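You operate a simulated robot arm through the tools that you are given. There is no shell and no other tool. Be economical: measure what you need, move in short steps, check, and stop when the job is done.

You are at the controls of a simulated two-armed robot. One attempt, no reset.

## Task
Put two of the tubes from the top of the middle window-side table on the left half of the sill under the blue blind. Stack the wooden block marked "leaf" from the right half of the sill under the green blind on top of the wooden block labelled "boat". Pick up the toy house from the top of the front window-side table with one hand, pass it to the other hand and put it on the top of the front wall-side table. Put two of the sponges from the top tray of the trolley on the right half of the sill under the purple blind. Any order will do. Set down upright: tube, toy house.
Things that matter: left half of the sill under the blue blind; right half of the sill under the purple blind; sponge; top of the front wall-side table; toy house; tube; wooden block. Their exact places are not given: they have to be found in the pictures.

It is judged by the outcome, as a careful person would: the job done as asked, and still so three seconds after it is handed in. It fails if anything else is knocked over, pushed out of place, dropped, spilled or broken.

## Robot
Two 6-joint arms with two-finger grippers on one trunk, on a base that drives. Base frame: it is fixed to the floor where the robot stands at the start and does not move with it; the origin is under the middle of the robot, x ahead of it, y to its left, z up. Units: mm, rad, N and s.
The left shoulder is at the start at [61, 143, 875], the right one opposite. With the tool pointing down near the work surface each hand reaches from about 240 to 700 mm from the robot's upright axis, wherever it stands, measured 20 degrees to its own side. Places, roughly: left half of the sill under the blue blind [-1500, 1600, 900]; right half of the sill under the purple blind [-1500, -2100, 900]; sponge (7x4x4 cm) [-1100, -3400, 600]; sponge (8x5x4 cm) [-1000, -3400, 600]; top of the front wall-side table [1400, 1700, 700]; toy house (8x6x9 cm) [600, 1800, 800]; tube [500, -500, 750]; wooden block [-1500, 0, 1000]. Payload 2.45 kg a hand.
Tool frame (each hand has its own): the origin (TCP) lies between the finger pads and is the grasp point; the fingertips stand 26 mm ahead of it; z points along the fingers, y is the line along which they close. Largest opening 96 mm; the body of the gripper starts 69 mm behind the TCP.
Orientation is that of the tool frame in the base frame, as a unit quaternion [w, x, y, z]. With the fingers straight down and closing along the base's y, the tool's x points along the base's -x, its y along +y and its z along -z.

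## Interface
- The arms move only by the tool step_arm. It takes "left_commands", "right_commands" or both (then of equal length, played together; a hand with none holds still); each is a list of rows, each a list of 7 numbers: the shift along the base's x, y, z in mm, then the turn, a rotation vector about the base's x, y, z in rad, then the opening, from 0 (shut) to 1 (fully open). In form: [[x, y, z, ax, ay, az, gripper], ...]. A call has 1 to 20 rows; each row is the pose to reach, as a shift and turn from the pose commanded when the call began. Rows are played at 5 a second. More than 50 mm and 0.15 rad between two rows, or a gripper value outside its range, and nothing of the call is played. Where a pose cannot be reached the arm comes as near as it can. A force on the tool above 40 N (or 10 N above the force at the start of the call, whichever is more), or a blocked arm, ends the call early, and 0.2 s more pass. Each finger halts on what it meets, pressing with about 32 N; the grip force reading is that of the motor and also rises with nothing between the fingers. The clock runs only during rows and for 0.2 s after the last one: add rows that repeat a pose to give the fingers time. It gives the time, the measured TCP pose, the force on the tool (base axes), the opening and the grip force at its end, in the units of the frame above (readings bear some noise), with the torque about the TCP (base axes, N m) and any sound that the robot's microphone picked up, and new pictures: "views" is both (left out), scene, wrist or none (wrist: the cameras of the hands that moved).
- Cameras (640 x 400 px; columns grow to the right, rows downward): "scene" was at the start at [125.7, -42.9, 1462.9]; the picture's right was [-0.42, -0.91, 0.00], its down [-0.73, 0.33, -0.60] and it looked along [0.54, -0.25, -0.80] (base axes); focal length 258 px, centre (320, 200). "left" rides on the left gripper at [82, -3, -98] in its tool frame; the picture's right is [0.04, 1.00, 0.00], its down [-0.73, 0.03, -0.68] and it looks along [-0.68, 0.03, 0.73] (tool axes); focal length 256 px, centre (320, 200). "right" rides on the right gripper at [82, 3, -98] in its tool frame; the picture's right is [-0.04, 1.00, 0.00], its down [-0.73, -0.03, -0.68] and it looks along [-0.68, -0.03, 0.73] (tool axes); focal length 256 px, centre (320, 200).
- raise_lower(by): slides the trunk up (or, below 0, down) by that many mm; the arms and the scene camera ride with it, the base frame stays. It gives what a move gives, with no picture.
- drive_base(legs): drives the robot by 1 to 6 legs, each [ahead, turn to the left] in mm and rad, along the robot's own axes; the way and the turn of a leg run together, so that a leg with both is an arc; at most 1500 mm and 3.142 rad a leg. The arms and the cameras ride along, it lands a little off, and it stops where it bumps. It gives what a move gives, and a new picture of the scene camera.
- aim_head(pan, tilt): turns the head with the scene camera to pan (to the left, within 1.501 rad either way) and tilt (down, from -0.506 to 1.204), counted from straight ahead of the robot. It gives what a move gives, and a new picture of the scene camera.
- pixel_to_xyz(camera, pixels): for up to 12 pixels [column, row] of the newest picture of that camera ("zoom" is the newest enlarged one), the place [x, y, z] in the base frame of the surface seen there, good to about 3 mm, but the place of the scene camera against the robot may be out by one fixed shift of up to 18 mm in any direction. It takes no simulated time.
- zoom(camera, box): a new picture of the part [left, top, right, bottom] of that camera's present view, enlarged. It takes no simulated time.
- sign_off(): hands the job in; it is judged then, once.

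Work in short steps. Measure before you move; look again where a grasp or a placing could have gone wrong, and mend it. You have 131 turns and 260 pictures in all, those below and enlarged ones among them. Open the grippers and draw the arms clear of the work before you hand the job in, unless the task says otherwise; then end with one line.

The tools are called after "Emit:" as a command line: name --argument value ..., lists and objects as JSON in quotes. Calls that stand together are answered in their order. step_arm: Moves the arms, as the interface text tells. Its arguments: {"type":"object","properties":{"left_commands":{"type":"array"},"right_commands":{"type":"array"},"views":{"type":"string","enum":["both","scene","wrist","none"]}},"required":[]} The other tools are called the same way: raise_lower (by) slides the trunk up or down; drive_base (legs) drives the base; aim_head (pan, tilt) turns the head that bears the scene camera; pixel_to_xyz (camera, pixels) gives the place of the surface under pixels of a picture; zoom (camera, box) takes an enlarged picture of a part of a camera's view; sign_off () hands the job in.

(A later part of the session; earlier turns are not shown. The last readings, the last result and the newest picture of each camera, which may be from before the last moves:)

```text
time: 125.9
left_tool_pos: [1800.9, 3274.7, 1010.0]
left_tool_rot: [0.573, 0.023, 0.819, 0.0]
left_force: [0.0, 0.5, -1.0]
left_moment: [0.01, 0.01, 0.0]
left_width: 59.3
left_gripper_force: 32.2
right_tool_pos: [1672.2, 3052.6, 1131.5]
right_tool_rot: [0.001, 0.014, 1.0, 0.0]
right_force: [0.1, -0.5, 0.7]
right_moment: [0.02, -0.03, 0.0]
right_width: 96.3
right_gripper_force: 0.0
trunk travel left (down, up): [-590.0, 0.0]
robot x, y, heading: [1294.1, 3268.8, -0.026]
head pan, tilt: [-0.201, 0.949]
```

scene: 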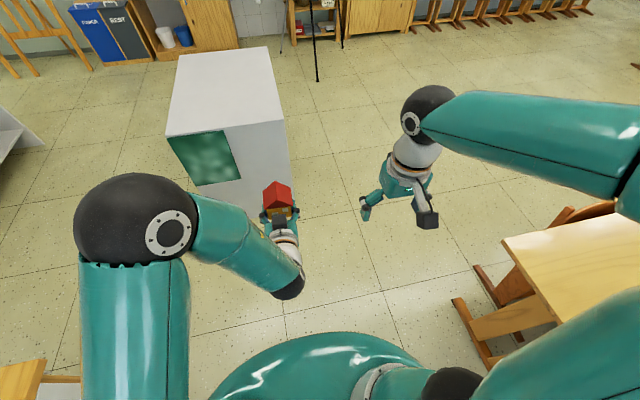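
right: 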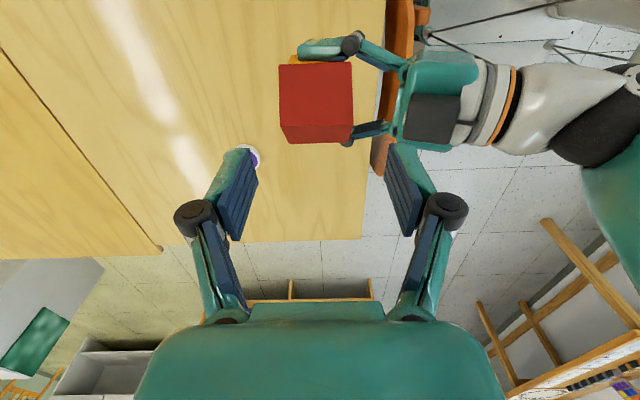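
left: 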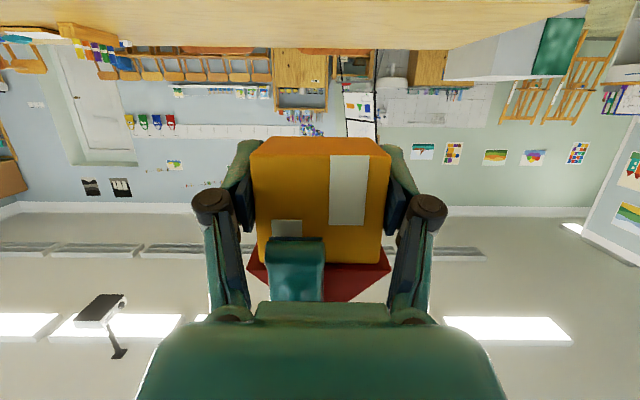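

I turn right in two steps to face the front wall-side table's end.

Emit:
drive_base --legs '[[0, -0.77]]'

Emit:
drive_base --legs '[[0, -0.77]]'

Emit:
aim_head --pan 0.0 --tilt 0.75

```text
time: 128.6
left_tool_pos: [1656.0, 2916.6, 1010.5]
left_tool_rot: [0.53, 0.334, 0.748, -0.219]
left_force: [-0.5, 0.0, -0.7]
left_moment: [-0.02, 0.02, -0.01]
left_width: 59.5
left_gripper_force: 31.5
right_tool_pos: [1405.9, 2849.4, 1132.2]
right_tool_rot: [-0.001, 0.394, 0.919, 0.0]
right_force: [1.3, 0.0, -0.3]
right_moment: [0.04, 0.03, -0.01]
right_width: 96.1
right_gripper_force: 0.1
trunk travel left (down, up): [-590.0, 0.0]
robot x, y, heading: [1311.2, 3290.4, -0.799]
head pan, tilt: [-0.201, 0.949]
```

scene: 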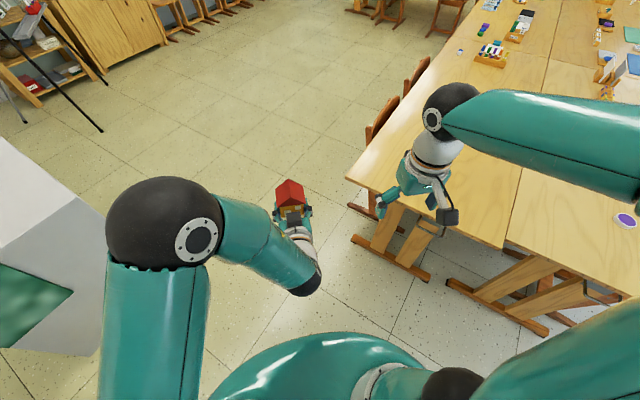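

```text
time: 131.2
left_tool_pos: [1310.6, 2775.7, 1014.0]
left_tool_rot: [0.412, 0.58, 0.58, -0.397]
left_force: [-0.9, 0.1, -1.0]
left_moment: [0.01, -0.03, -0.01]
left_width: 59.2
left_gripper_force: 31.0
right_tool_pos: [1072.1, 2911.1, 1133.0]
right_tool_rot: [0.001, 0.712, 0.703, -0.001]
right_force: [0.4, 0.6, -0.5]
right_moment: [0.01, 0.01, -0.03]
right_width: 95.9
right_gripper_force: 0.1
trunk travel left (down, up): [-590.0, 0.0]
robot x, y, heading: [1346.2, 3291.9, -1.57]
head pan, tilt: [-0.201, 0.949]
```

scene: 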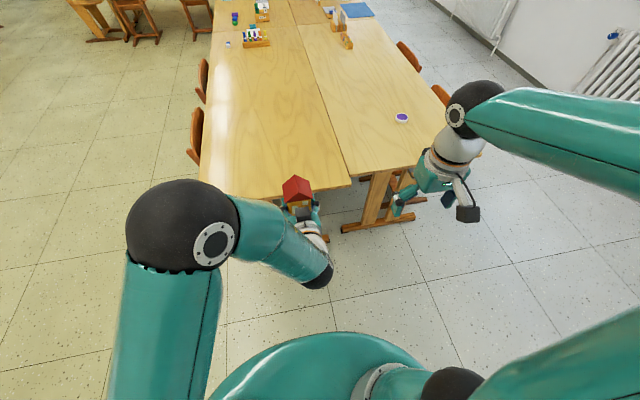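

```text
time: 132.0
left_tool_pos: [1313.7, 2776.5, 1011.9]
left_tool_rot: [0.412, 0.579, 0.581, -0.397]
left_force: [0.1, -1.0, -1.0]
left_moment: [0.05, -0.02, -0.04]
left_width: 59.1
left_gripper_force: 31.7
right_tool_pos: [1072.2, 2911.0, 1133.0]
right_tool_rot: [0.0, 0.712, 0.702, 0.0]
right_force: [0.6, 0.2, -0.2]
right_moment: [-0.04, 0.02, 0.02]
right_width: 95.8
right_gripper_force: 0.0
trunk travel left (down, up): [-590.0, 0.0]
robot x, y, heading: [1347.4, 3288.7, -1.569]
head pan, tilt: [0.0, 0.75]
```

scene: 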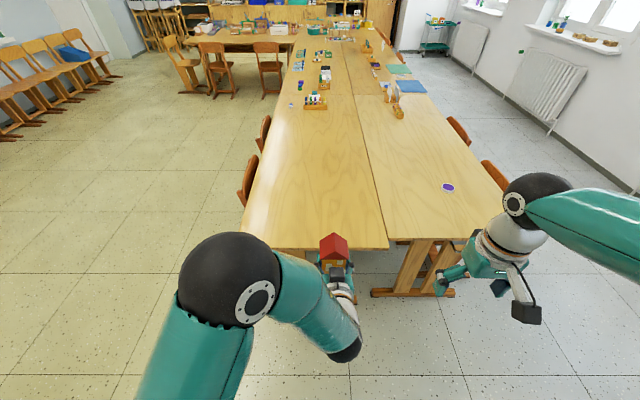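

I measure the table's end edge, and its sides.

Emit:
pixel_to_xyz --camera "scene" --pixels '[[300, 246], [250, 235], [375, 244], [380, 200], [270, 150], [300, 200], [340, 200], [320, 150]]'

Emit:
zoom --camera "scene" --box '[230, 80, 480, 280]'

```text
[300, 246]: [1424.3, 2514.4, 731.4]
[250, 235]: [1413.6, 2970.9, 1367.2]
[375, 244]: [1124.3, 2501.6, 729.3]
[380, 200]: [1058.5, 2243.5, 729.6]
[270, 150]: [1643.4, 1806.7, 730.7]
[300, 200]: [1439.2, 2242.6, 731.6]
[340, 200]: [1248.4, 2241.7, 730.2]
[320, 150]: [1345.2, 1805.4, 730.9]
```

```text
2.00 times, centred on (355, 180) of scene
```

zoom: 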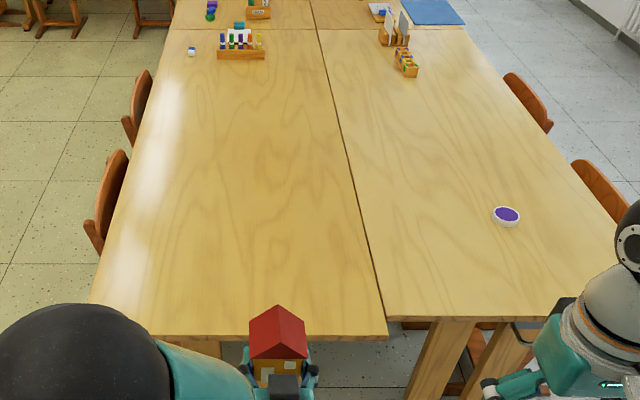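

Table edge y≈2515. I'll put the house about 75 mm in from it, so that the left hand's camera stays beyond the edge. I drive ahead 280 mm.

Emit:
drive_base --legs '[[280, 0]]'

Emit:
aim_head --pan 0.0 --tilt 1.0

Emit:
step_arm --left_commands '[[0, 0, 0, 0, 0, 0, 0]]' --views "wrist"

```text
time: 134.0
left_tool_pos: [1313.8, 2491.4, 1012.6]
left_tool_rot: [0.412, 0.579, 0.582, -0.395]
left_force: [0.2, -0.1, -1.5]
left_moment: [0.0, -0.01, 0.0]
left_width: 59.1
left_gripper_force: 31.8
right_tool_pos: [1074.2, 2626.9, 1133.4]
right_tool_rot: [0.0, 0.712, 0.702, 0.0]
right_force: [-0.6, 0.1, -0.7]
right_moment: [0.04, 0.03, -0.02]
right_width: 96.1
right_gripper_force: 0.1
trunk travel left (down, up): [-590.0, 0.0]
robot x, y, heading: [1342.9, 3009.3, -1.568]
head pan, tilt: [0.0, 0.75]
```

scene: 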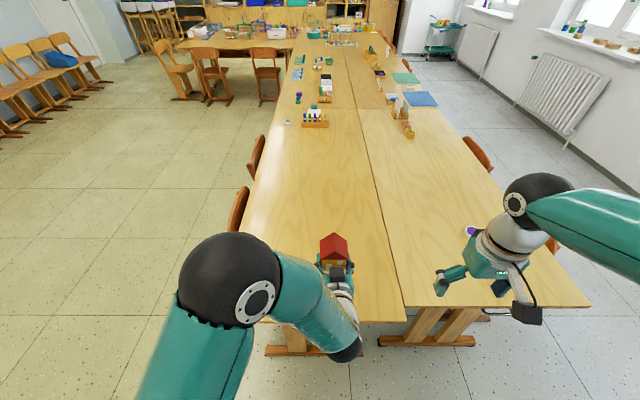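

```text
time: 134.7
left_tool_pos: [1314.9, 2492.6, 1014.1]
left_tool_rot: [0.413, 0.578, 0.582, -0.395]
left_force: [0.3, 0.1, -0.2]
left_moment: [0.03, 0.01, -0.01]
left_width: 59.3
left_gripper_force: 31.6
right_tool_pos: [1074.7, 2626.8, 1133.6]
right_tool_rot: [0.0, 0.712, 0.702, -0.001]
right_force: [-0.6, 0.3, 0.1]
right_moment: [-0.03, 0.03, -0.01]
right_width: 96.2
right_gripper_force: 0.1
trunk travel left (down, up): [-590.0, 0.0]
robot x, y, heading: [1350.2, 3009.2, -1.569]
head pan, tilt: [0.0, 1.0]
```

scene: 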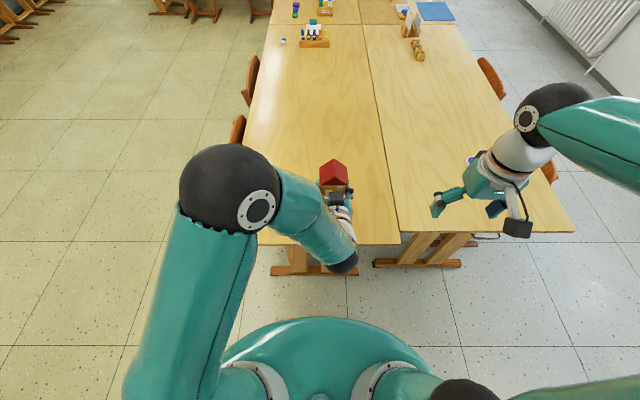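

```text
time: 135.1
left_tool_pos: [1314.7, 2491.7, 1014.3]
left_tool_rot: [0.413, 0.578, 0.582, -0.395]
left_force: [-0.2, -0.5, -1.5]
left_moment: [0.05, 0.0, -0.02]
left_width: 59.3
left_gripper_force: 32.1
right_tool_pos: [1073.5, 2627.7, 1133.3]
right_tool_rot: [0.0, 0.712, 0.702, 0.0]
right_force: [0.1, 0.1, -0.4]
right_moment: [0.0, -0.02, -0.01]
right_width: 95.9
right_gripper_force: 0.0
trunk travel left (down, up): [-590.0, 0.0]
robot x, y, heading: [1348.2, 3009.5, -1.568]
head pan, tilt: [0.0, 1.0]
```

left: 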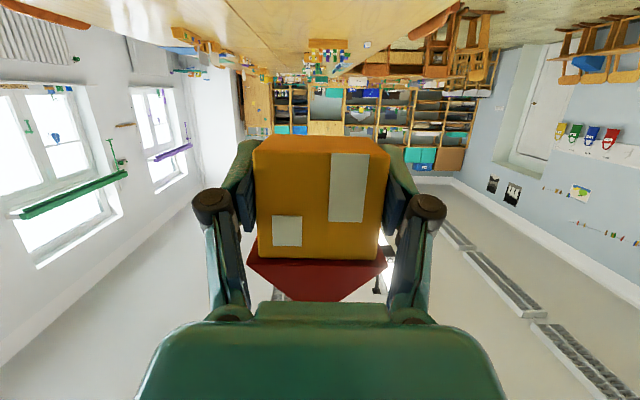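

I extend 45 mm forward and lower the trunk by 200 mm.

Emit:
step_arm --left_commands '[[0, -15, 0, 0, 0, 0, 0], [0, -30, 0, 0, 0, 0, 0], [0, -45, 0, 0, 0, 0, 0], [0, -45, 0, 0, 0, 0, 0]]' --views "none"

Emit:
raise_lower --by -200

Emit:
aim_head --pan 0.0 --tilt 0.95

Emit:
step_arm --left_commands '[[0, 0, 0, 0, 0, 0, 0]]' --views "wrist"

```text
time: 136.1
left_tool_pos: [1315.5, 2445.9, 1012.9]
left_tool_rot: [0.412, 0.579, 0.582, -0.396]
left_force: [-0.1, 0.4, -1.1]
left_moment: [0.03, -0.01, 0.01]
left_width: 59.2
left_gripper_force: 32.0
right_tool_pos: [1073.0, 2627.8, 1133.1]
right_tool_rot: [0.0, 0.712, 0.702, 0.0]
right_force: [0.7, 0.8, -0.4]
right_moment: [-0.01, -0.03, -0.02]
right_width: 96.0
right_gripper_force: 0.0
trunk travel left (down, up): [-590.0, 0.0]
robot x, y, heading: [1343.7, 3006.6, -1.566]
head pan, tilt: [0.0, 1.0]
```

```text
time: 138.3
left_tool_pos: [1314.9, 2447.1, 813.8]
left_tool_rot: [0.412, 0.579, 0.581, -0.396]
left_force: [-0.1, 0.8, -1.5]
left_moment: [0.0, 0.01, 0.01]
left_width: 59.4
left_gripper_force: 31.9
right_tool_pos: [1071.9, 2626.5, 933.7]
right_tool_rot: [0.001, 0.712, 0.702, 0.0]
right_force: [0.4, 0.3, -1.1]
right_moment: [-0.02, -0.03, 0.0]
right_width: 96.2
right_gripper_force: 0.0
trunk travel left (down, up): [-390.0, 200.0]
robot x, y, heading: [1344.9, 3007.3, -1.571]
head pan, tilt: [0.0, 1.0]
```

```text
time: 138.9
left_tool_pos: [1314.4, 2446.2, 813.1]
left_tool_rot: [0.412, 0.579, 0.581, -0.396]
left_force: [-0.6, 0.1, -1.2]
left_moment: [-0.02, -0.03, -0.01]
left_width: 58.9
left_gripper_force: 32.3
right_tool_pos: [1073.4, 2627.3, 933.5]
right_tool_rot: [0.0, 0.712, 0.702, -0.001]
right_force: [0.4, 0.2, -0.2]
right_moment: [0.0, -0.03, 0.01]
right_width: 95.8
right_gripper_force: 0.1
trunk travel left (down, up): [-390.0, 200.0]
robot x, y, heading: [1346.5, 3007.4, -1.569]
head pan, tilt: [0.0, 0.949]
```

scene: 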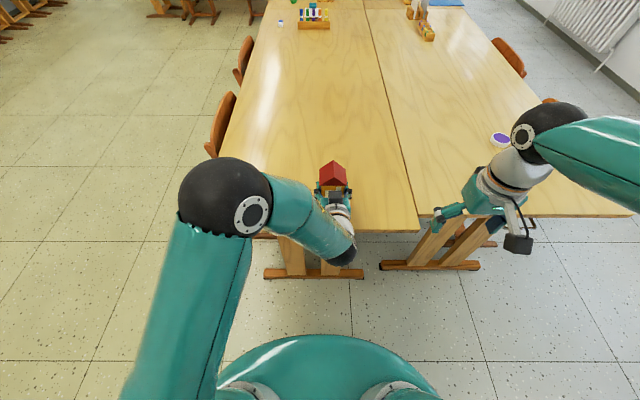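

```text
time: 139.3
left_tool_pos: [1315.9, 2445.5, 813.5]
left_tool_rot: [0.412, 0.579, 0.581, -0.397]
left_force: [-0.8, 0.3, -1.2]
left_moment: [0.0, 0.02, 0.0]
left_width: 59.1
left_gripper_force: 31.6
right_tool_pos: [1073.8, 2626.7, 933.6]
right_tool_rot: [-0.001, 0.711, 0.703, 0.0]
right_force: [-0.7, 0.2, -0.1]
right_moment: [0.02, -0.02, 0.04]
right_width: 95.8
right_gripper_force: 0.2
trunk travel left (down, up): [-390.0, 200.0]
robot x, y, heading: [1346.8, 3008.7, -1.566]
head pan, tilt: [0.0, 0.949]
```

left: 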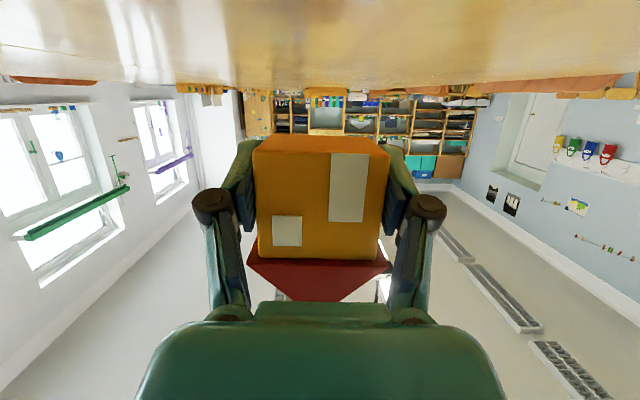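

The camera clears the edge. I lower the house 45 mm with the arm, then feel for contact.

Emit:
step_arm --left_commands '[[0, 0, -15, 0, 0, 0, 0], [0, 0, -30, 0, 0, 0, 0], [0, 0, -42, 0, 0, 0, 0], [0, 0, -46, 0, 0, 0, 0], [0, 0, -46, 0, 0, 0, 0]]'

```text
time: 140.5
left_tool_pos: [1315.4, 2446.7, 767.2]
left_tool_rot: [0.412, 0.579, 0.582, -0.396]
left_force: [-0.8, 0.3, -1.0]
left_moment: [0.01, -0.02, -0.02]
left_width: 59.4
left_gripper_force: 32.1
right_tool_pos: [1073.5, 2626.8, 934.1]
right_tool_rot: [0.001, 0.712, 0.702, 0.001]
right_force: [-1.4, -0.3, -0.9]
right_moment: [-0.03, -0.02, 0.01]
right_width: 96.0
right_gripper_force: 0.0
trunk travel left (down, up): [-390.0, 200.0]
robot x, y, heading: [1346.1, 3005.0, -1.567]
head pan, tilt: [0.0, 0.949]
```

scene: 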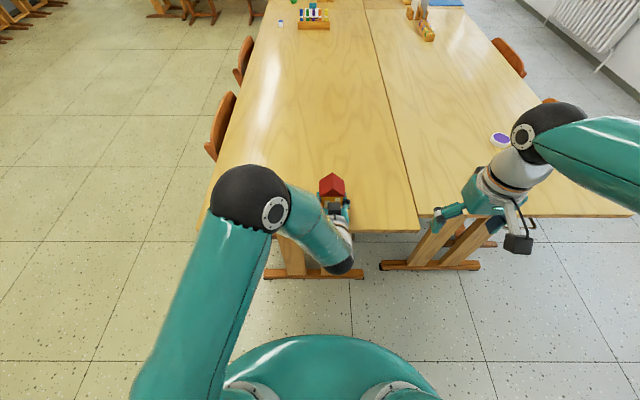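
left: 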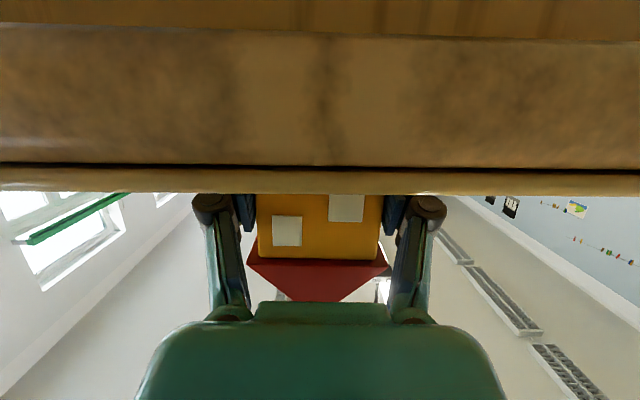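

The camera has passed below the edge as planned. I measure the edge and the house from it.

Emit:
pixel_to_xyz --camera "left" --pixels '[[320, 188], [320, 180], [320, 100], [320, 230], [100, 188], [540, 188]]'

Emit:
step_arm --left_commands '[[0, 0, -2, 0, 0, 0, 0], [0, 0, -3, 0, 0, 0, 0], [0, 0, -3, 0, 0, 0, 0]]' --views "none"

```text
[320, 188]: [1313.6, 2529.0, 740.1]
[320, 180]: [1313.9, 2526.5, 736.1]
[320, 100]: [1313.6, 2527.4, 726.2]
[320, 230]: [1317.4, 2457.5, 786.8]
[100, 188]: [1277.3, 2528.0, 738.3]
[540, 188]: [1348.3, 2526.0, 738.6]
```

```text
time: 141.3
left_tool_pos: [1315.6, 2447.8, 764.0]
left_tool_rot: [0.412, 0.579, 0.582, -0.396]
left_force: [0.1, 0.0, -0.2]
left_moment: [0.02, 0.01, 0.01]
left_width: 59.2
left_gripper_force: 31.5
right_tool_pos: [1072.5, 2627.2, 932.6]
right_tool_rot: [0.0, 0.712, 0.702, 0.001]
right_force: [-0.7, 0.9, -0.2]
right_moment: [0.0, 0.01, 0.0]
right_width: 95.9
right_gripper_force: 0.1
trunk travel left (down, up): [-390.0, 200.0]
robot x, y, heading: [1345.6, 3007.8, -1.572]
head pan, tilt: [0.0, 0.949]
```

Not clearly in contact yet; I lower 2 mm more.

Emit:
step_arm --left_commands '[[0, 0, -1, 0, 0, 0, 0], [0, 0, -2, 0, 0, 0, 0], [0, 0, -2, 0, 0, 0, 0]]' --views "none"

```text
time: 142.1
left_tool_pos: [1315.6, 2447.8, 762.6]
left_tool_rot: [0.412, 0.579, 0.582, -0.396]
left_force: [0.9, 0.3, -0.2]
left_moment: [0.0, 0.02, -0.01]
left_width: 59.0
left_gripper_force: 31.4
right_tool_pos: [1073.5, 2626.8, 933.0]
right_tool_rot: [0.0, 0.713, 0.702, 0.0]
right_force: [-0.5, -0.5, 0.3]
right_moment: [-0.02, -0.02, 0.02]
right_width: 95.9
right_gripper_force: 0.1
trunk travel left (down, up): [-390.0, 200.0]
robot x, y, heading: [1344.9, 3007.1, -1.568]
head pan, tilt: [0.0, 0.949]
```

Still no clear contact; 2 mm more.

Emit:
step_arm --left_commands '[[0, 0, -1, 0, 0, 0, 0], [0, 0, -2, 0, 0, 0, 0], [0, 0, -2, 0, 0, 0, 0]]' --views "none"

```text
time: 142.9
left_tool_pos: [1315.9, 2445.4, 759.0]
left_tool_rot: [0.413, 0.579, 0.581, -0.397]
left_force: [-1.0, 0.2, 0.1]
left_moment: [-0.01, 0.07, -0.01]
left_width: 59.6
left_gripper_force: 32.3
right_tool_pos: [1072.7, 2627.2, 933.0]
right_tool_rot: [0.0, 0.712, 0.702, 0.0]
right_force: [0.1, -0.6, 0.5]
right_moment: [0.02, -0.03, -0.01]
right_width: 96.1
right_gripper_force: 0.3
trunk travel left (down, up): [-390.0, 200.0]
robot x, y, heading: [1344.0, 3006.5, -1.565]
head pan, tilt: [0.0, 0.949]
```

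The fingertips' lower corners are now close to the table as well. I look closely before going further.

Emit:
zoom --camera "scene" --box '[290, 160, 380, 220]'

Emit:
step_arm --left_commands '[[0, 0, -1, 0, 0, 0, 0], [0, 0, -1.5, 0, 0, 0, 0], [0, 0, -1.5, 0, 0, 0, 0]]' --views "none"

```text
6.67 times, centred on (335, 190) of scene
```

zoom: 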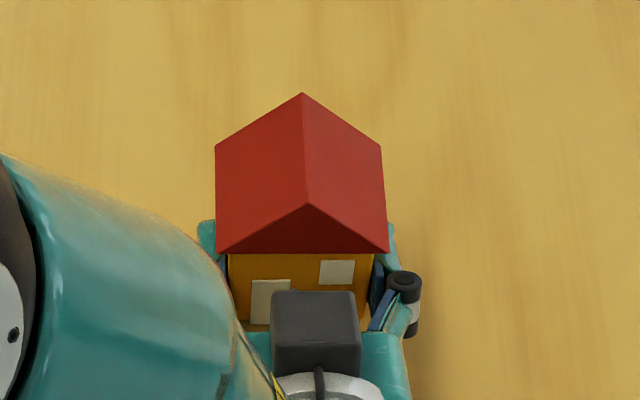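

```text
time: 143.7
left_tool_pos: [1315.9, 2446.3, 760.1]
left_tool_rot: [0.413, 0.578, 0.581, -0.398]
left_force: [1.5, 0.9, 6.8]
left_moment: [0.05, 0.25, 0.01]
left_width: 59.2
left_gripper_force: 31.6
right_tool_pos: [1073.3, 2627.3, 934.8]
right_tool_rot: [0.001, 0.712, 0.702, 0.0]
right_force: [-0.2, -0.8, 0.0]
right_moment: [0.01, -0.03, 0.03]
right_width: 95.8
right_gripper_force: 0.1
trunk travel left (down, up): [-390.0, 200.0]
robot x, y, heading: [1348.2, 3006.8, -1.566]
head pan, tilt: [0.0, 0.949]
```

Contact (≈7 N). I release the house by opening, then retreat straight back along the finger direction.

Emit:
step_arm --left_commands '[[0, 0, 0.5, 0, 0, 0, 0], [0, 0, 0.5, 0, 0, 0, 0.7], [0, 0, 0.5, 0, 0, 0, 0.85], [0, 0, 0.5, 0, 0, 0, 0.85], [0, 0, 0.5, 0, 0, 0, 0.85]]'

```text
time: 144.9
left_tool_pos: [1315.3, 2446.5, 759.7]
left_tool_rot: [0.412, 0.579, 0.582, -0.395]
left_force: [0.9, -0.5, 0.2]
left_moment: [0.03, 0.03, 0.0]
left_width: 81.8
left_gripper_force: 0.0
right_tool_pos: [1072.3, 2627.6, 933.2]
right_tool_rot: [0.0, 0.712, 0.702, 0.0]
right_force: [0.0, 0.8, -0.7]
right_moment: [0.01, 0.02, -0.01]
right_width: 95.7
right_gripper_force: 0.0
trunk travel left (down, up): [-390.0, 200.0]
robot x, y, heading: [1346.2, 3008.2, -1.565]
head pan, tilt: [0.0, 0.949]
```

scene: 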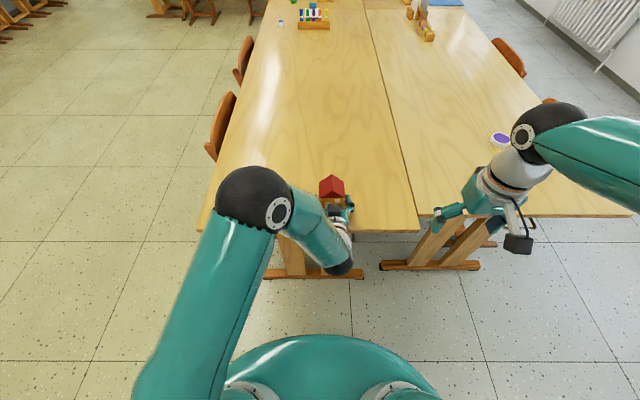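
left: 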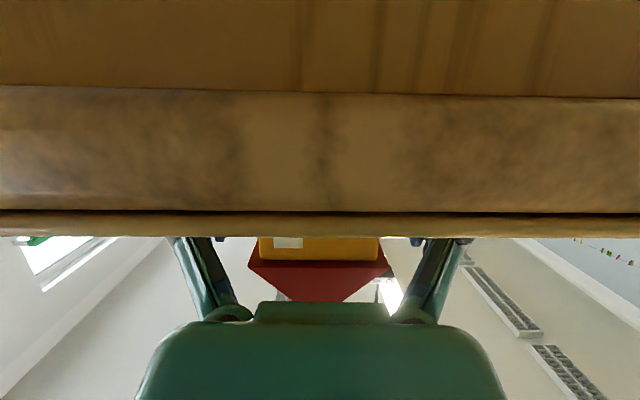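

The house stands by itself. I lift 2 mm and drive the base straight back to withdraw.

Emit:
step_arm --left_commands '[[0, 10, 2, 0, 0, 0, 0.85], [0, 35, 4, 0, 0, 0, 0.85], [0, 65, 6, 0, 0, 0, 0.85], [0, 90, 8, 0, 0, 0, 0.85]]' --views "none"

Emit:
drive_base --legs '[[-300, 0]]'

Emit:
zoom --camera "scene" --box '[240, 60, 440, 220]'

```text
time: 146.0
left_tool_pos: [1356.5, 2515.2, 756.9]
left_tool_rot: [0.424, 0.547, 0.616, -0.376]
left_force: [-0.7, 0.7, 2.7]
left_moment: [-0.01, 0.18, -0.07]
left_width: 83.6
left_gripper_force: 0.8
right_tool_pos: [1073.6, 2628.9, 934.5]
right_tool_rot: [-0.001, 0.712, 0.702, 0.0]
right_force: [0.0, 0.1, 0.1]
right_moment: [0.02, 0.05, 0.01]
right_width: 95.8
right_gripper_force: 0.1
trunk travel left (down, up): [-390.0, 200.0]
robot x, y, heading: [1344.5, 3008.4, -1.569]
head pan, tilt: [0.0, 0.949]
stopped in row 4 (left hand): the force on the tool passed its limit at 49 N (the readings are from after the stop); the commanded pose is now the measured one
```

```text
time: 148.1
left_tool_pos: [1356.4, 2816.6, 756.1]
left_tool_rot: [0.425, 0.546, 0.616, -0.376]
left_force: [-0.1, 0.3, -0.2]
left_moment: [-0.04, 0.01, -0.02]
left_width: 81.7
left_gripper_force: 0.1
right_tool_pos: [1072.8, 2927.6, 933.7]
right_tool_rot: [0.001, 0.712, 0.702, -0.001]
right_force: [-0.9, 0.0, 0.0]
right_moment: [-0.02, -0.04, 0.02]
right_width: 95.9
right_gripper_force: 0.1
trunk travel left (down, up): [-390.0, 200.0]
robot x, y, heading: [1344.7, 3311.1, -1.569]
head pan, tilt: [0.0, 0.949]
```

scene: 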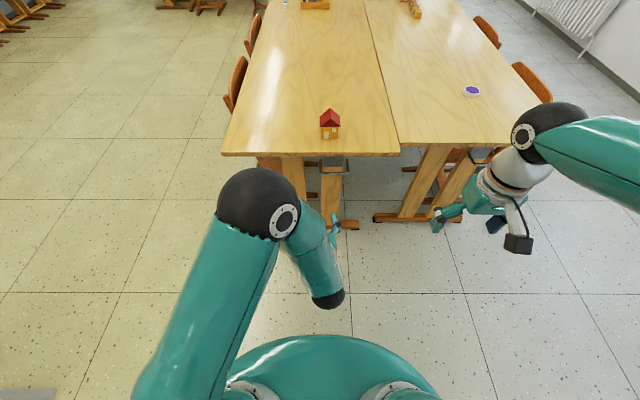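

```text
2.50 times, centred on (340, 140) of scene
```

zoom: 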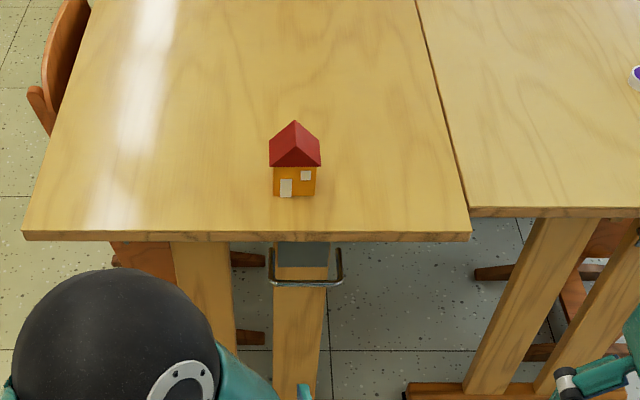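

The house stands upright on the front wall-side table. I return the left hand to its downward pose and raise the trunk.

Emit:
step_arm --left_commands '[[12, 12, 21, 0.136, 0, 0, 1], [24, 24, 42, 0.272, 0, 0, 1], [36, 36, 63, 0.407, 0, 0, 1], [48, 48, 84, 0.543, 0, 0, 1], [60, 60, 105, 0.679, 0, 0, 1], [72, 72, 126, 0.815, 0, 0, 1], [84, 84, 147, 0.95, 0, 0, 1], [96, 96, 170, 1.086, 0, 0, 1], [109, 110, 193, 1.222, 0, 0, 1]]' --views "none"

Emit:
raise_lower --by 200

Emit:
drive_base --legs '[[0, -0.78]]'

Emit:
drive_base --legs '[[0, -0.78]]'

```text
time: 150.1
left_tool_pos: [1465.8, 2927.2, 952.1]
left_tool_rot: [0.033, 0.691, 0.72, 0.047]
left_force: [0.8, -0.5, -0.8]
left_moment: [-0.02, 0.01, 0.02]
left_width: 95.8
left_gripper_force: 0.1
right_tool_pos: [1072.3, 2927.0, 934.6]
right_tool_rot: [0.0, 0.712, 0.703, 0.001]
right_force: [-0.6, 0.2, -0.8]
right_moment: [-0.01, 0.01, -0.01]
right_width: 96.0
right_gripper_force: 0.1
trunk travel left (down, up): [-390.0, 200.0]
robot x, y, heading: [1341.0, 3310.3, -1.568]
head pan, tilt: [0.0, 0.949]
```

```text
time: 152.2
left_tool_pos: [1465.4, 2926.3, 1149.4]
left_tool_rot: [0.034, 0.691, 0.721, 0.048]
left_force: [0.0, -0.2, 0.0]
left_moment: [0.03, 0.03, -0.01]
left_width: 95.9
left_gripper_force: 0.1
right_tool_pos: [1072.4, 2926.4, 1133.4]
right_tool_rot: [0.0, 0.711, 0.703, -0.001]
right_force: [0.2, 0.0, -0.3]
right_moment: [-0.01, -0.02, -0.02]
right_width: 96.0
right_gripper_force: 0.0
trunk travel left (down, up): [-590.0, 0.0]
robot x, y, heading: [1349.6, 3308.2, -1.568]
head pan, tilt: [0.0, 0.949]
```

```text
time: 154.9
left_tool_pos: [1163.4, 2951.1, 1151.2]
left_tool_rot: [0.049, 0.913, 0.405, 0.03]
left_force: [0.6, 0.0, -0.3]
left_moment: [-0.01, 0.0, 0.0]
left_width: 96.1
left_gripper_force: 0.0
right_tool_pos: [883.1, 3228.0, 1135.0]
right_tool_rot: [-0.001, 0.925, 0.38, 0.0]
right_force: [1.0, 0.9, 0.0]
right_moment: [0.01, -0.05, -0.02]
right_width: 96.2
right_gripper_force: 0.2
trunk travel left (down, up): [-590.0, 0.0]
robot x, y, heading: [1361.0, 3289.7, -2.349]
head pan, tilt: [0.0, 0.949]
```

scene: 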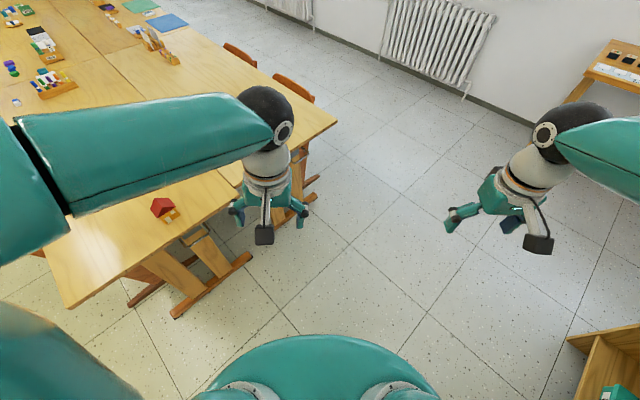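

```text
time: 157.6
left_tool_pos: [982.0, 3190.4, 1152.0]
left_tool_rot: [0.057, 0.998, 0.028, 0.01]
left_force: [0.0, -0.9, -0.4]
left_moment: [0.0, -0.01, -0.01]
left_width: 95.9
left_gripper_force: 0.0
right_tool_pos: [977.3, 3582.7, 1134.6]
right_tool_rot: [0.0, 1.0, 0.002, 0.0]
right_force: [0.6, -0.8, 0.3]
right_moment: [0.01, 0.01, 0.0]
right_width: 96.2
right_gripper_force: 0.0
trunk travel left (down, up): [-590.0, 0.0]
robot x, y, heading: [1364.6, 3263.9, -3.116]
head pan, tilt: [0.0, 0.949]
```

scene: 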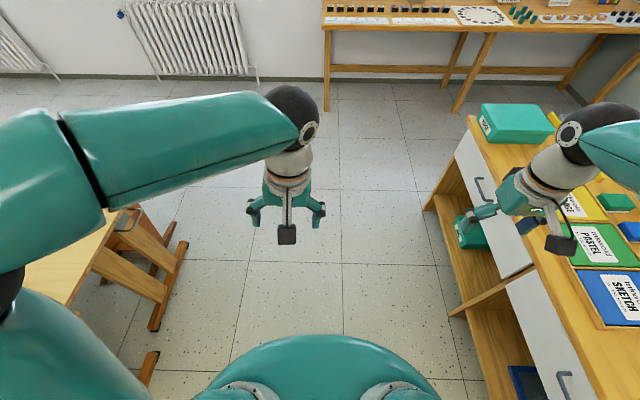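

The way along the front is clear. I drive 1830 mm toward the window aisle, then turn left in two steps.

Emit:
drive_base --legs '[[915, 0], [915, 0], [0, 0.78]]'

Emit:
drive_base --legs '[[0, 0.76]]'

```text
time: 169.3
left_tool_pos: [-690.3, 2872.8, 1152.6]
left_tool_rot: [0.049, 0.908, 0.415, 0.031]
left_force: [0.1, -0.1, 1.1]
left_moment: [0.01, 0.02, 0.01]
left_width: 95.7
left_gripper_force: 0.0
right_tool_pos: [-974.8, 3144.4, 1136.2]
right_tool_rot: [-0.001, 0.921, 0.391, 0.0]
right_force: [-0.3, 1.1, 0.2]
right_moment: [0.0, 0.01, -0.01]
right_width: 96.0
right_gripper_force: 0.1
trunk travel left (down, up): [-590.0, 0.0]
robot x, y, heading: [-500.6, 3217.4, -2.315]
head pan, tilt: [0.0, 0.949]
```

scene: 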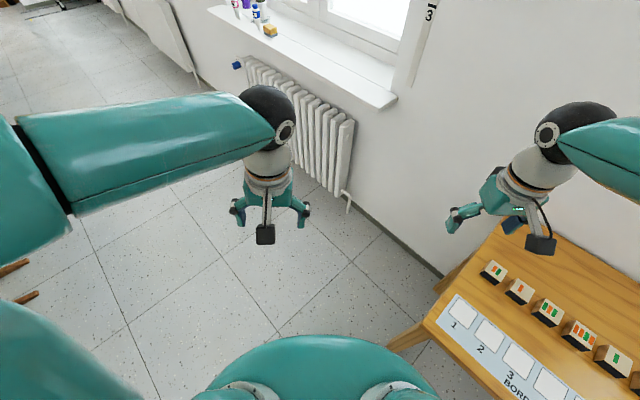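

```text
time: 172.0
left_tool_pos: [-403.0, 2834.7, 1152.0]
left_tool_rot: [0.035, 0.692, 0.719, 0.047]
left_force: [-0.1, 0.0, -0.3]
left_moment: [-0.02, -0.02, 0.06]
left_width: 96.1
left_gripper_force: 0.0
right_tool_pos: [-796.6, 2835.6, 1136.6]
right_tool_rot: [0.0, 0.712, 0.702, 0.0]
right_force: [-0.7, -0.8, -0.2]
right_moment: [0.03, 0.01, 0.0]
right_width: 96.1
right_gripper_force: 0.1
trunk travel left (down, up): [-590.0, 0.0]
robot x, y, heading: [-526.2, 3216.2, -1.569]
head pan, tilt: [0.0, 0.949]
```

scene: 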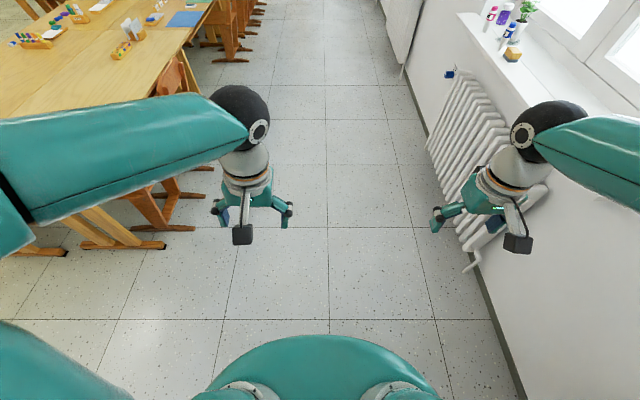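

The tubes still stand on the sill. I drive down the aisle to y≈70 and look at the green-blind sill.

Emit:
drive_base --legs '[[1100, 0], [1100, 0], [940, 0]]'

Emit:
drive_base --legs '[[0, -0.78]]'

Emit:
drive_base --legs '[[0, -0.78]]'

```text
time: 187.5
left_tool_pos: [-329.9, -282.1, 1152.7]
left_tool_rot: [0.033, 0.682, 0.729, 0.047]
left_force: [-0.7, -0.7, -1.2]
left_moment: [-0.01, 0.01, -0.02]
left_width: 95.8
left_gripper_force: 0.1
right_tool_pos: [-721.6, -290.6, 1137.3]
right_tool_rot: [0.0, 0.702, 0.712, -0.001]
right_force: [-0.2, -0.4, -0.3]
right_moment: [0.0, 0.02, 0.01]
right_width: 95.9
right_gripper_force: 0.0
trunk travel left (down, up): [-590.0, 0.0]
robot x, y, heading: [-458.4, 95.7, -1.542]
head pan, tilt: [0.0, 0.949]
```

scene: 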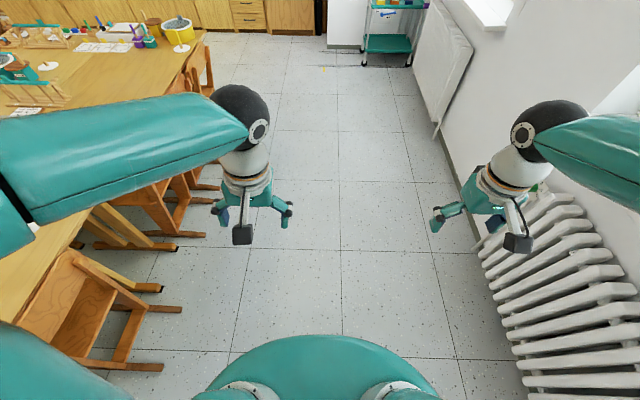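

```text
time: 190.2
left_tool_pos: [-630.9, -265.7, 1152.8]
left_tool_rot: [0.049, 0.907, 0.417, 0.032]
left_force: [-0.3, -0.4, -0.3]
left_moment: [0.03, -0.02, -0.07]
left_width: 96.0
left_gripper_force: 0.0
right_tool_pos: [-917.1, 3.2, 1137.6]
right_tool_rot: [0.0, 0.919, 0.393, 0.001]
right_force: [-0.5, -0.4, -0.2]
right_moment: [0.02, -0.03, -0.01]
right_width: 96.0
right_gripper_force: 0.1
trunk travel left (down, up): [-590.0, 0.0]
robot x, y, heading: [-438.8, 81.0, -2.313]
head pan, tilt: [0.0, 0.949]
```

scene: 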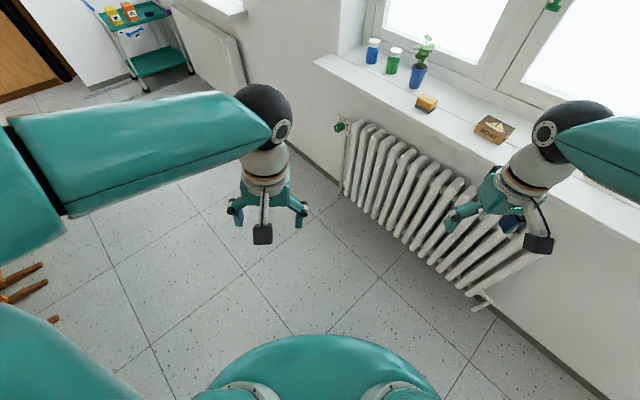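

```text
time: 192.9
left_tool_pos: [-821.7, -30.5, 1154.0]
left_tool_rot: [0.057, 0.998, 0.037, 0.011]
left_force: [0.2, -0.7, 0.8]
left_moment: [-0.02, -0.01, 0.01]
left_width: 96.2
left_gripper_force: 0.1
right_tool_pos: [-833.6, 363.7, 1136.0]
right_tool_rot: [0.0, 1.0, 0.012, 0.0]
right_force: [-1.0, 0.3, 0.5]
right_moment: [-0.02, -0.01, 0.04]
right_width: 95.7
right_gripper_force: 0.0
trunk travel left (down, up): [-590.0, 0.0]
robot x, y, heading: [-438.5, 49.9, -3.097]
head pan, tilt: [0.0, 0.949]
```

scene: 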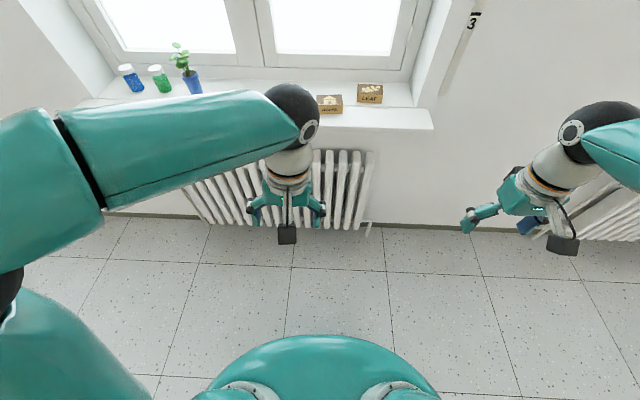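

The LEAF block is at (370,93), another at (330,103); BOAT is behind the forearm. I measure them.

Emit:
pixel_to_xyz --camera "scene" --pixels '[[370, 88], [371, 100], [358, 93], [383, 93], [329, 97], [330, 109], [432, 125], [100, 100], [200, 92], [350, 115], [405, 105]]'

Emit:
zoom --camera "scene" --box '[280, 60, 440, 160]'

```text
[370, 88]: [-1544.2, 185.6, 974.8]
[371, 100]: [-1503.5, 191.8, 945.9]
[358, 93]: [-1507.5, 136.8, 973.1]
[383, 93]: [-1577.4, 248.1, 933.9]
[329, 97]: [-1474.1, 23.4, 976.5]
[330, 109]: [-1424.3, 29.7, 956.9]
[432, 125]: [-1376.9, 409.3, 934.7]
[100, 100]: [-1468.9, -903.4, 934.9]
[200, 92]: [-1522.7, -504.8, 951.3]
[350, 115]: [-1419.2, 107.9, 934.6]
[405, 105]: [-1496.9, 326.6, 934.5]
```

```text
4.00 times, centred on (360, 110) of scene
```

zoom: 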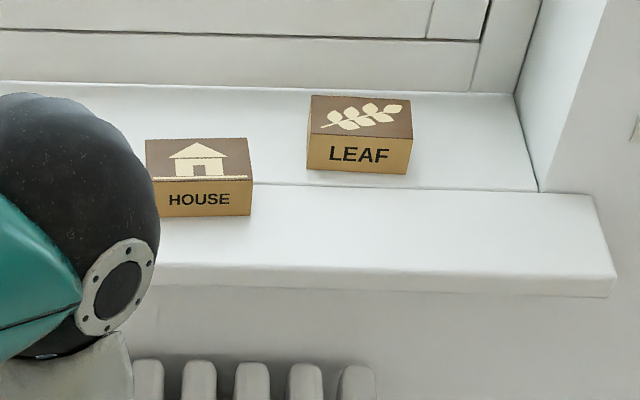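

LEAF is at about (-1540,190), top z≈975. I angle left to reach y≈-40 and come closer to the sill.

Emit:
drive_base --legs '[[0, 0.27], [500, 0], [0, -0.27]]'

Emit:
aim_head --pan 0.0 --tilt 0.9

```text
time: 197.9
left_tool_pos: [-1295.7, -179.7, 1154.6]
left_tool_rot: [0.057, 0.998, 0.034, 0.009]
left_force: [-0.1, 1.0, -0.4]
left_moment: [-0.04, 0.03, 0.02]
left_width: 96.0
left_gripper_force: 0.1
right_tool_pos: [-1305.2, 213.5, 1137.9]
right_tool_rot: [0.0, 1.0, 0.006, 0.0]
right_force: [-0.3, -0.3, -0.2]
right_moment: [-0.01, -0.02, -0.01]
right_width: 96.1
right_gripper_force: 0.1
trunk travel left (down, up): [-590.0, 0.0]
robot x, y, heading: [-915.7, -112.3, -3.105]
head pan, tilt: [0.0, 0.949]
```

scene: 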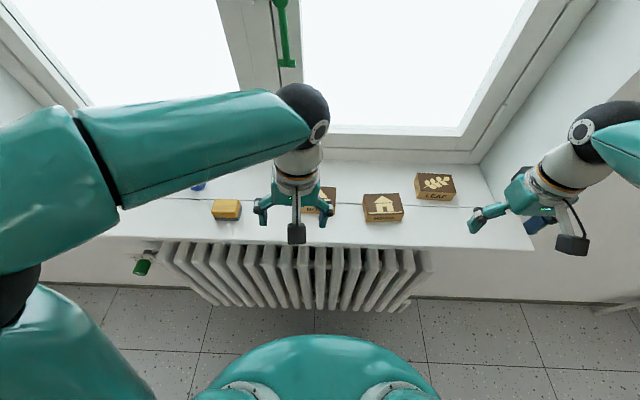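

```text
time: 198.5
left_tool_pos: [-1295.2, -179.3, 1153.8]
left_tool_rot: [0.057, 0.998, 0.033, 0.01]
left_force: [-0.7, -0.6, -0.8]
left_moment: [0.01, -0.02, 0.01]
left_width: 96.2
left_gripper_force: 0.1
right_tool_pos: [-1305.8, 211.4, 1137.9]
right_tool_rot: [0.0, 1.0, 0.007, -0.001]
right_force: [0.2, 0.3, 0.6]
right_moment: [-0.07, -0.03, 0.04]
right_width: 96.0
right_gripper_force: 0.1
trunk travel left (down, up): [-590.0, 0.0]
robot x, y, heading: [-914.0, -114.8, -3.099]
head pan, tilt: [0.0, 0.901]
```

scene: 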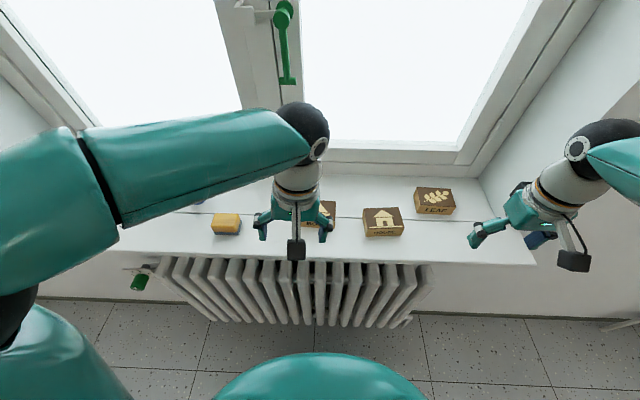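

BOAT is right under the left hand. I move the left hand aside and bring the right hand nearer to LEAF for a wrist look.

Emit:
step_arm --left_commands '[[20, -35, 0, 0, 0, 0, 1], [40, -70, 0, 0, 0, 0, 1], [60, -105, 0, 0, 0, 0, 1], [80, -140, 0, 0, 0, 0, 1], [80, -140, 0, 0, 0, 0, 1]]' --right_commands '[[-30, -5, 0, 0, 0, 0, 1], [-60, -10, 0, 0, 0, 0, 1], [-90, -15, 0, 0, 0, 0, 1], [-110, -20, 0, 0, 0, 0, 1], [-110, -20, 0, 0, 0, 0, 1]]'

```text
time: 199.7
left_tool_pos: [-1216.7, -318.5, 1155.0]
left_tool_rot: [0.058, 0.998, 0.033, 0.01]
left_force: [0.4, 0.6, 0.1]
left_moment: [-0.01, 0.01, 0.01]
left_width: 96.1
left_gripper_force: 0.1
right_tool_pos: [-1416.2, 192.8, 1138.6]
right_tool_rot: [0.0, 1.0, 0.008, 0.0]
right_force: [-1.1, 0.1, 0.3]
right_moment: [-0.04, -0.05, 0.02]
right_width: 95.8
right_gripper_force: 0.1
trunk travel left (down, up): [-590.0, 0.0]
robot x, y, heading: [-915.9, -115.6, -3.104]
head pan, tilt: [0.0, 0.901]
```

scene: 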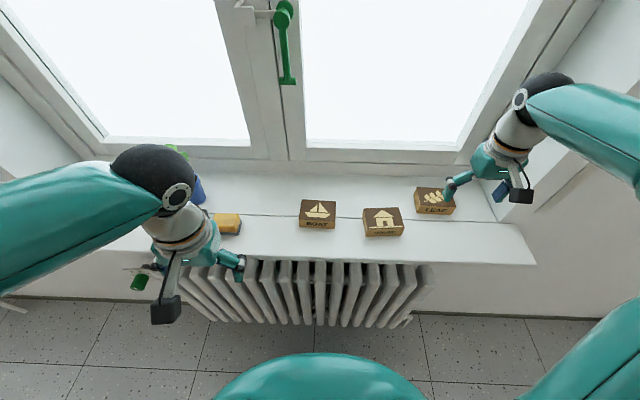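
right: 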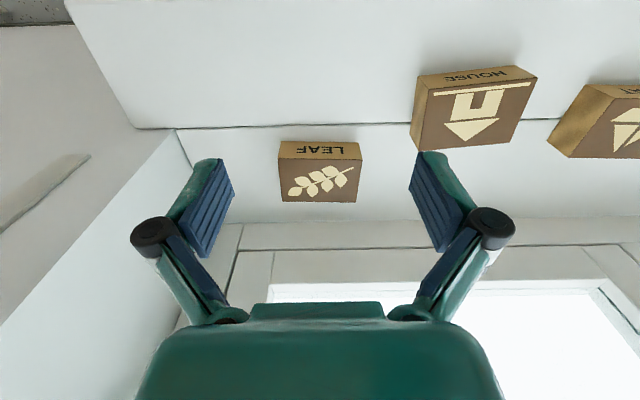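
left: 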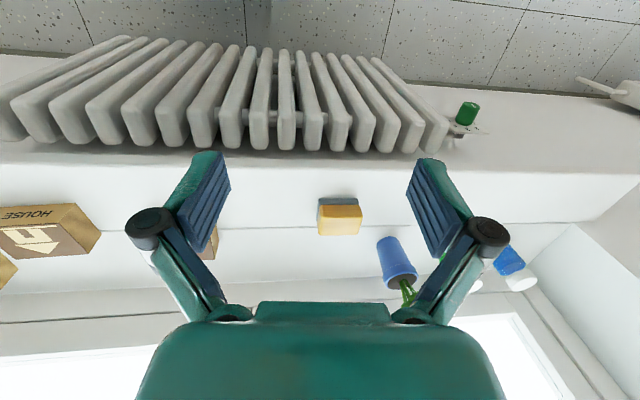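

Now LEAF, HOUSE and BOAT are all visible. I measure them from the right wrist camera and the scene.

Emit:
pixel_to_xyz --camera "right" --pixels '[[283, 163], [359, 163], [284, 198], [355, 200], [320, 180], [320, 150], [420, 145], [530, 85], [475, 110], [220, 150], [390, 180], [620, 130]]'

Emit:
pixel_to_xyz --camera "scene" --pixels '[[301, 202], [335, 203], [301, 219], [333, 220], [317, 210], [366, 212], [400, 212], [383, 228], [420, 190], [448, 188], [317, 227]]'

Emit:
zoom --camera "scene" --box '[280, 170, 480, 270]'

```text
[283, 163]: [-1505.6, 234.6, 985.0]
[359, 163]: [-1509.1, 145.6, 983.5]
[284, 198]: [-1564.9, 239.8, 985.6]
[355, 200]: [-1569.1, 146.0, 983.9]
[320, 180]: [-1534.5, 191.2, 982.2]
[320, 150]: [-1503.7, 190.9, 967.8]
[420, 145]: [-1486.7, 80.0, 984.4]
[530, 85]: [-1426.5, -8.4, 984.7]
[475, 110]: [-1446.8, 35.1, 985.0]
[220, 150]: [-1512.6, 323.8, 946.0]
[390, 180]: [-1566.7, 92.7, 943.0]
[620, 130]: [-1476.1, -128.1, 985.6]
```

```text
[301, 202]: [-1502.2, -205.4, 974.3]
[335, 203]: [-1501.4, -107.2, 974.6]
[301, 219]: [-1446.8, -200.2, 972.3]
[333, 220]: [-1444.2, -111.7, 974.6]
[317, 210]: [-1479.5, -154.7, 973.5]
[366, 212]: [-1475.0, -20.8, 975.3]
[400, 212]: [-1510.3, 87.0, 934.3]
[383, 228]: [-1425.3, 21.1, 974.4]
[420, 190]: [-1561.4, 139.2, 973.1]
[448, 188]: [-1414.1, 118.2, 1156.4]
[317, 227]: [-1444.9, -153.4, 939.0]
```

```text
3.20 times, centred on (380, 220) of scene
```

zoom: 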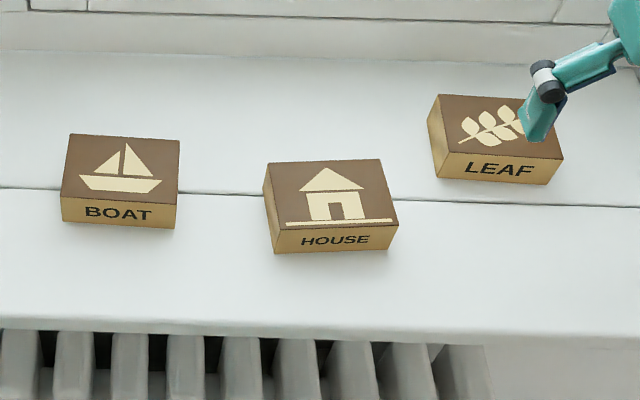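

LEAF: centre (-1538,191), about 65 mm deep × 95 wide, top 984, base 944 (wrist frame). I yaw the right hand -90° so it closes along x, and stop above it.

Emit:
step_arm --right_commands '[[-5, 0, 0, 0, 0, -0.148, 1], [-15, 0, 0, 0, 0, -0.296, 1], [-25, 0, 0, 0, 0, -0.444, 1], [-35, 0, 0, 0, 0, -0.592, 1], [-45, 0, 0, 0, 0, -0.74, 1], [-60, 0, 0, 0, 0, -0.888, 1], [-75, 0, 0, 0, 0, -1.036, 1], [-90, 0, 0, 0, 0, -1.184, 1], [-105, 0, -10, 0, 0, -1.332, 1], [-115, -1, -35, 0, 0, -1.48, 1], [-122, -2, -60, 0, 0, -1.626, 1], [-122, -2, -60, 0, 0, -1.626, 1]]'

```text
time: 202.3
left_tool_pos: [-1216.7, -318.8, 1155.2]
left_tool_rot: [0.058, 0.998, 0.033, 0.009]
left_force: [-0.6, -0.2, -0.8]
left_moment: [0.02, 0.0, -0.01]
left_width: 95.9
left_gripper_force: 0.0
right_tool_pos: [-1537.8, 190.7, 1078.3]
right_tool_rot: [0.001, -0.691, 0.723, 0.0]
right_force: [0.2, 0.0, 0.2]
right_moment: [0.01, 0.05, 0.01]
right_width: 96.0
right_gripper_force: 0.0
trunk travel left (down, up): [-590.0, 0.0]
robot x, y, heading: [-913.8, -117.5, -3.099]
head pan, tilt: [0.0, 0.901]
```

scene: 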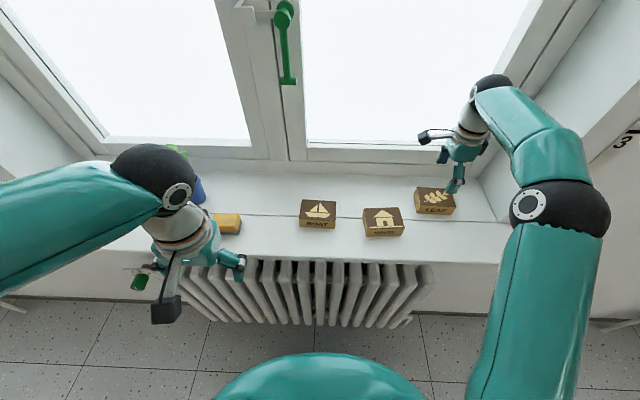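
right: 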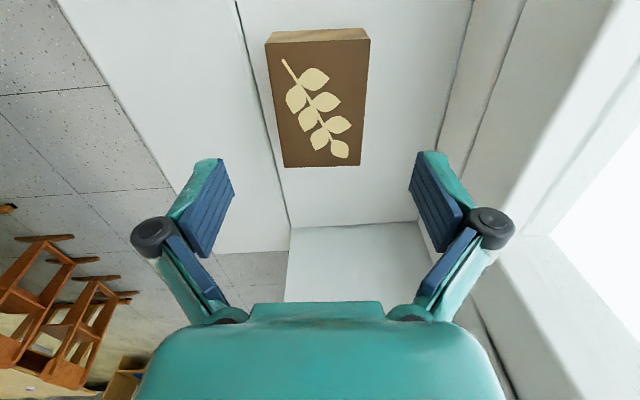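

LEAF is framed between the fingers. I measure its corners from here.

Emit:
pixel_to_xyz --camera "right" --pixels '[[272, 50], [364, 46], [288, 162], [356, 160], [320, 105], [320, 200], [320, 35]]'

```text
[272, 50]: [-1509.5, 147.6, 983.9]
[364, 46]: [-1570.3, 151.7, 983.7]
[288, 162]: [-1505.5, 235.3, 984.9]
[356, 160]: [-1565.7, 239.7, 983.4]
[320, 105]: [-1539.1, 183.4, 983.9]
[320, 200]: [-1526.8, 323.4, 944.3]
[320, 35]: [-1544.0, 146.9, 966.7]
```

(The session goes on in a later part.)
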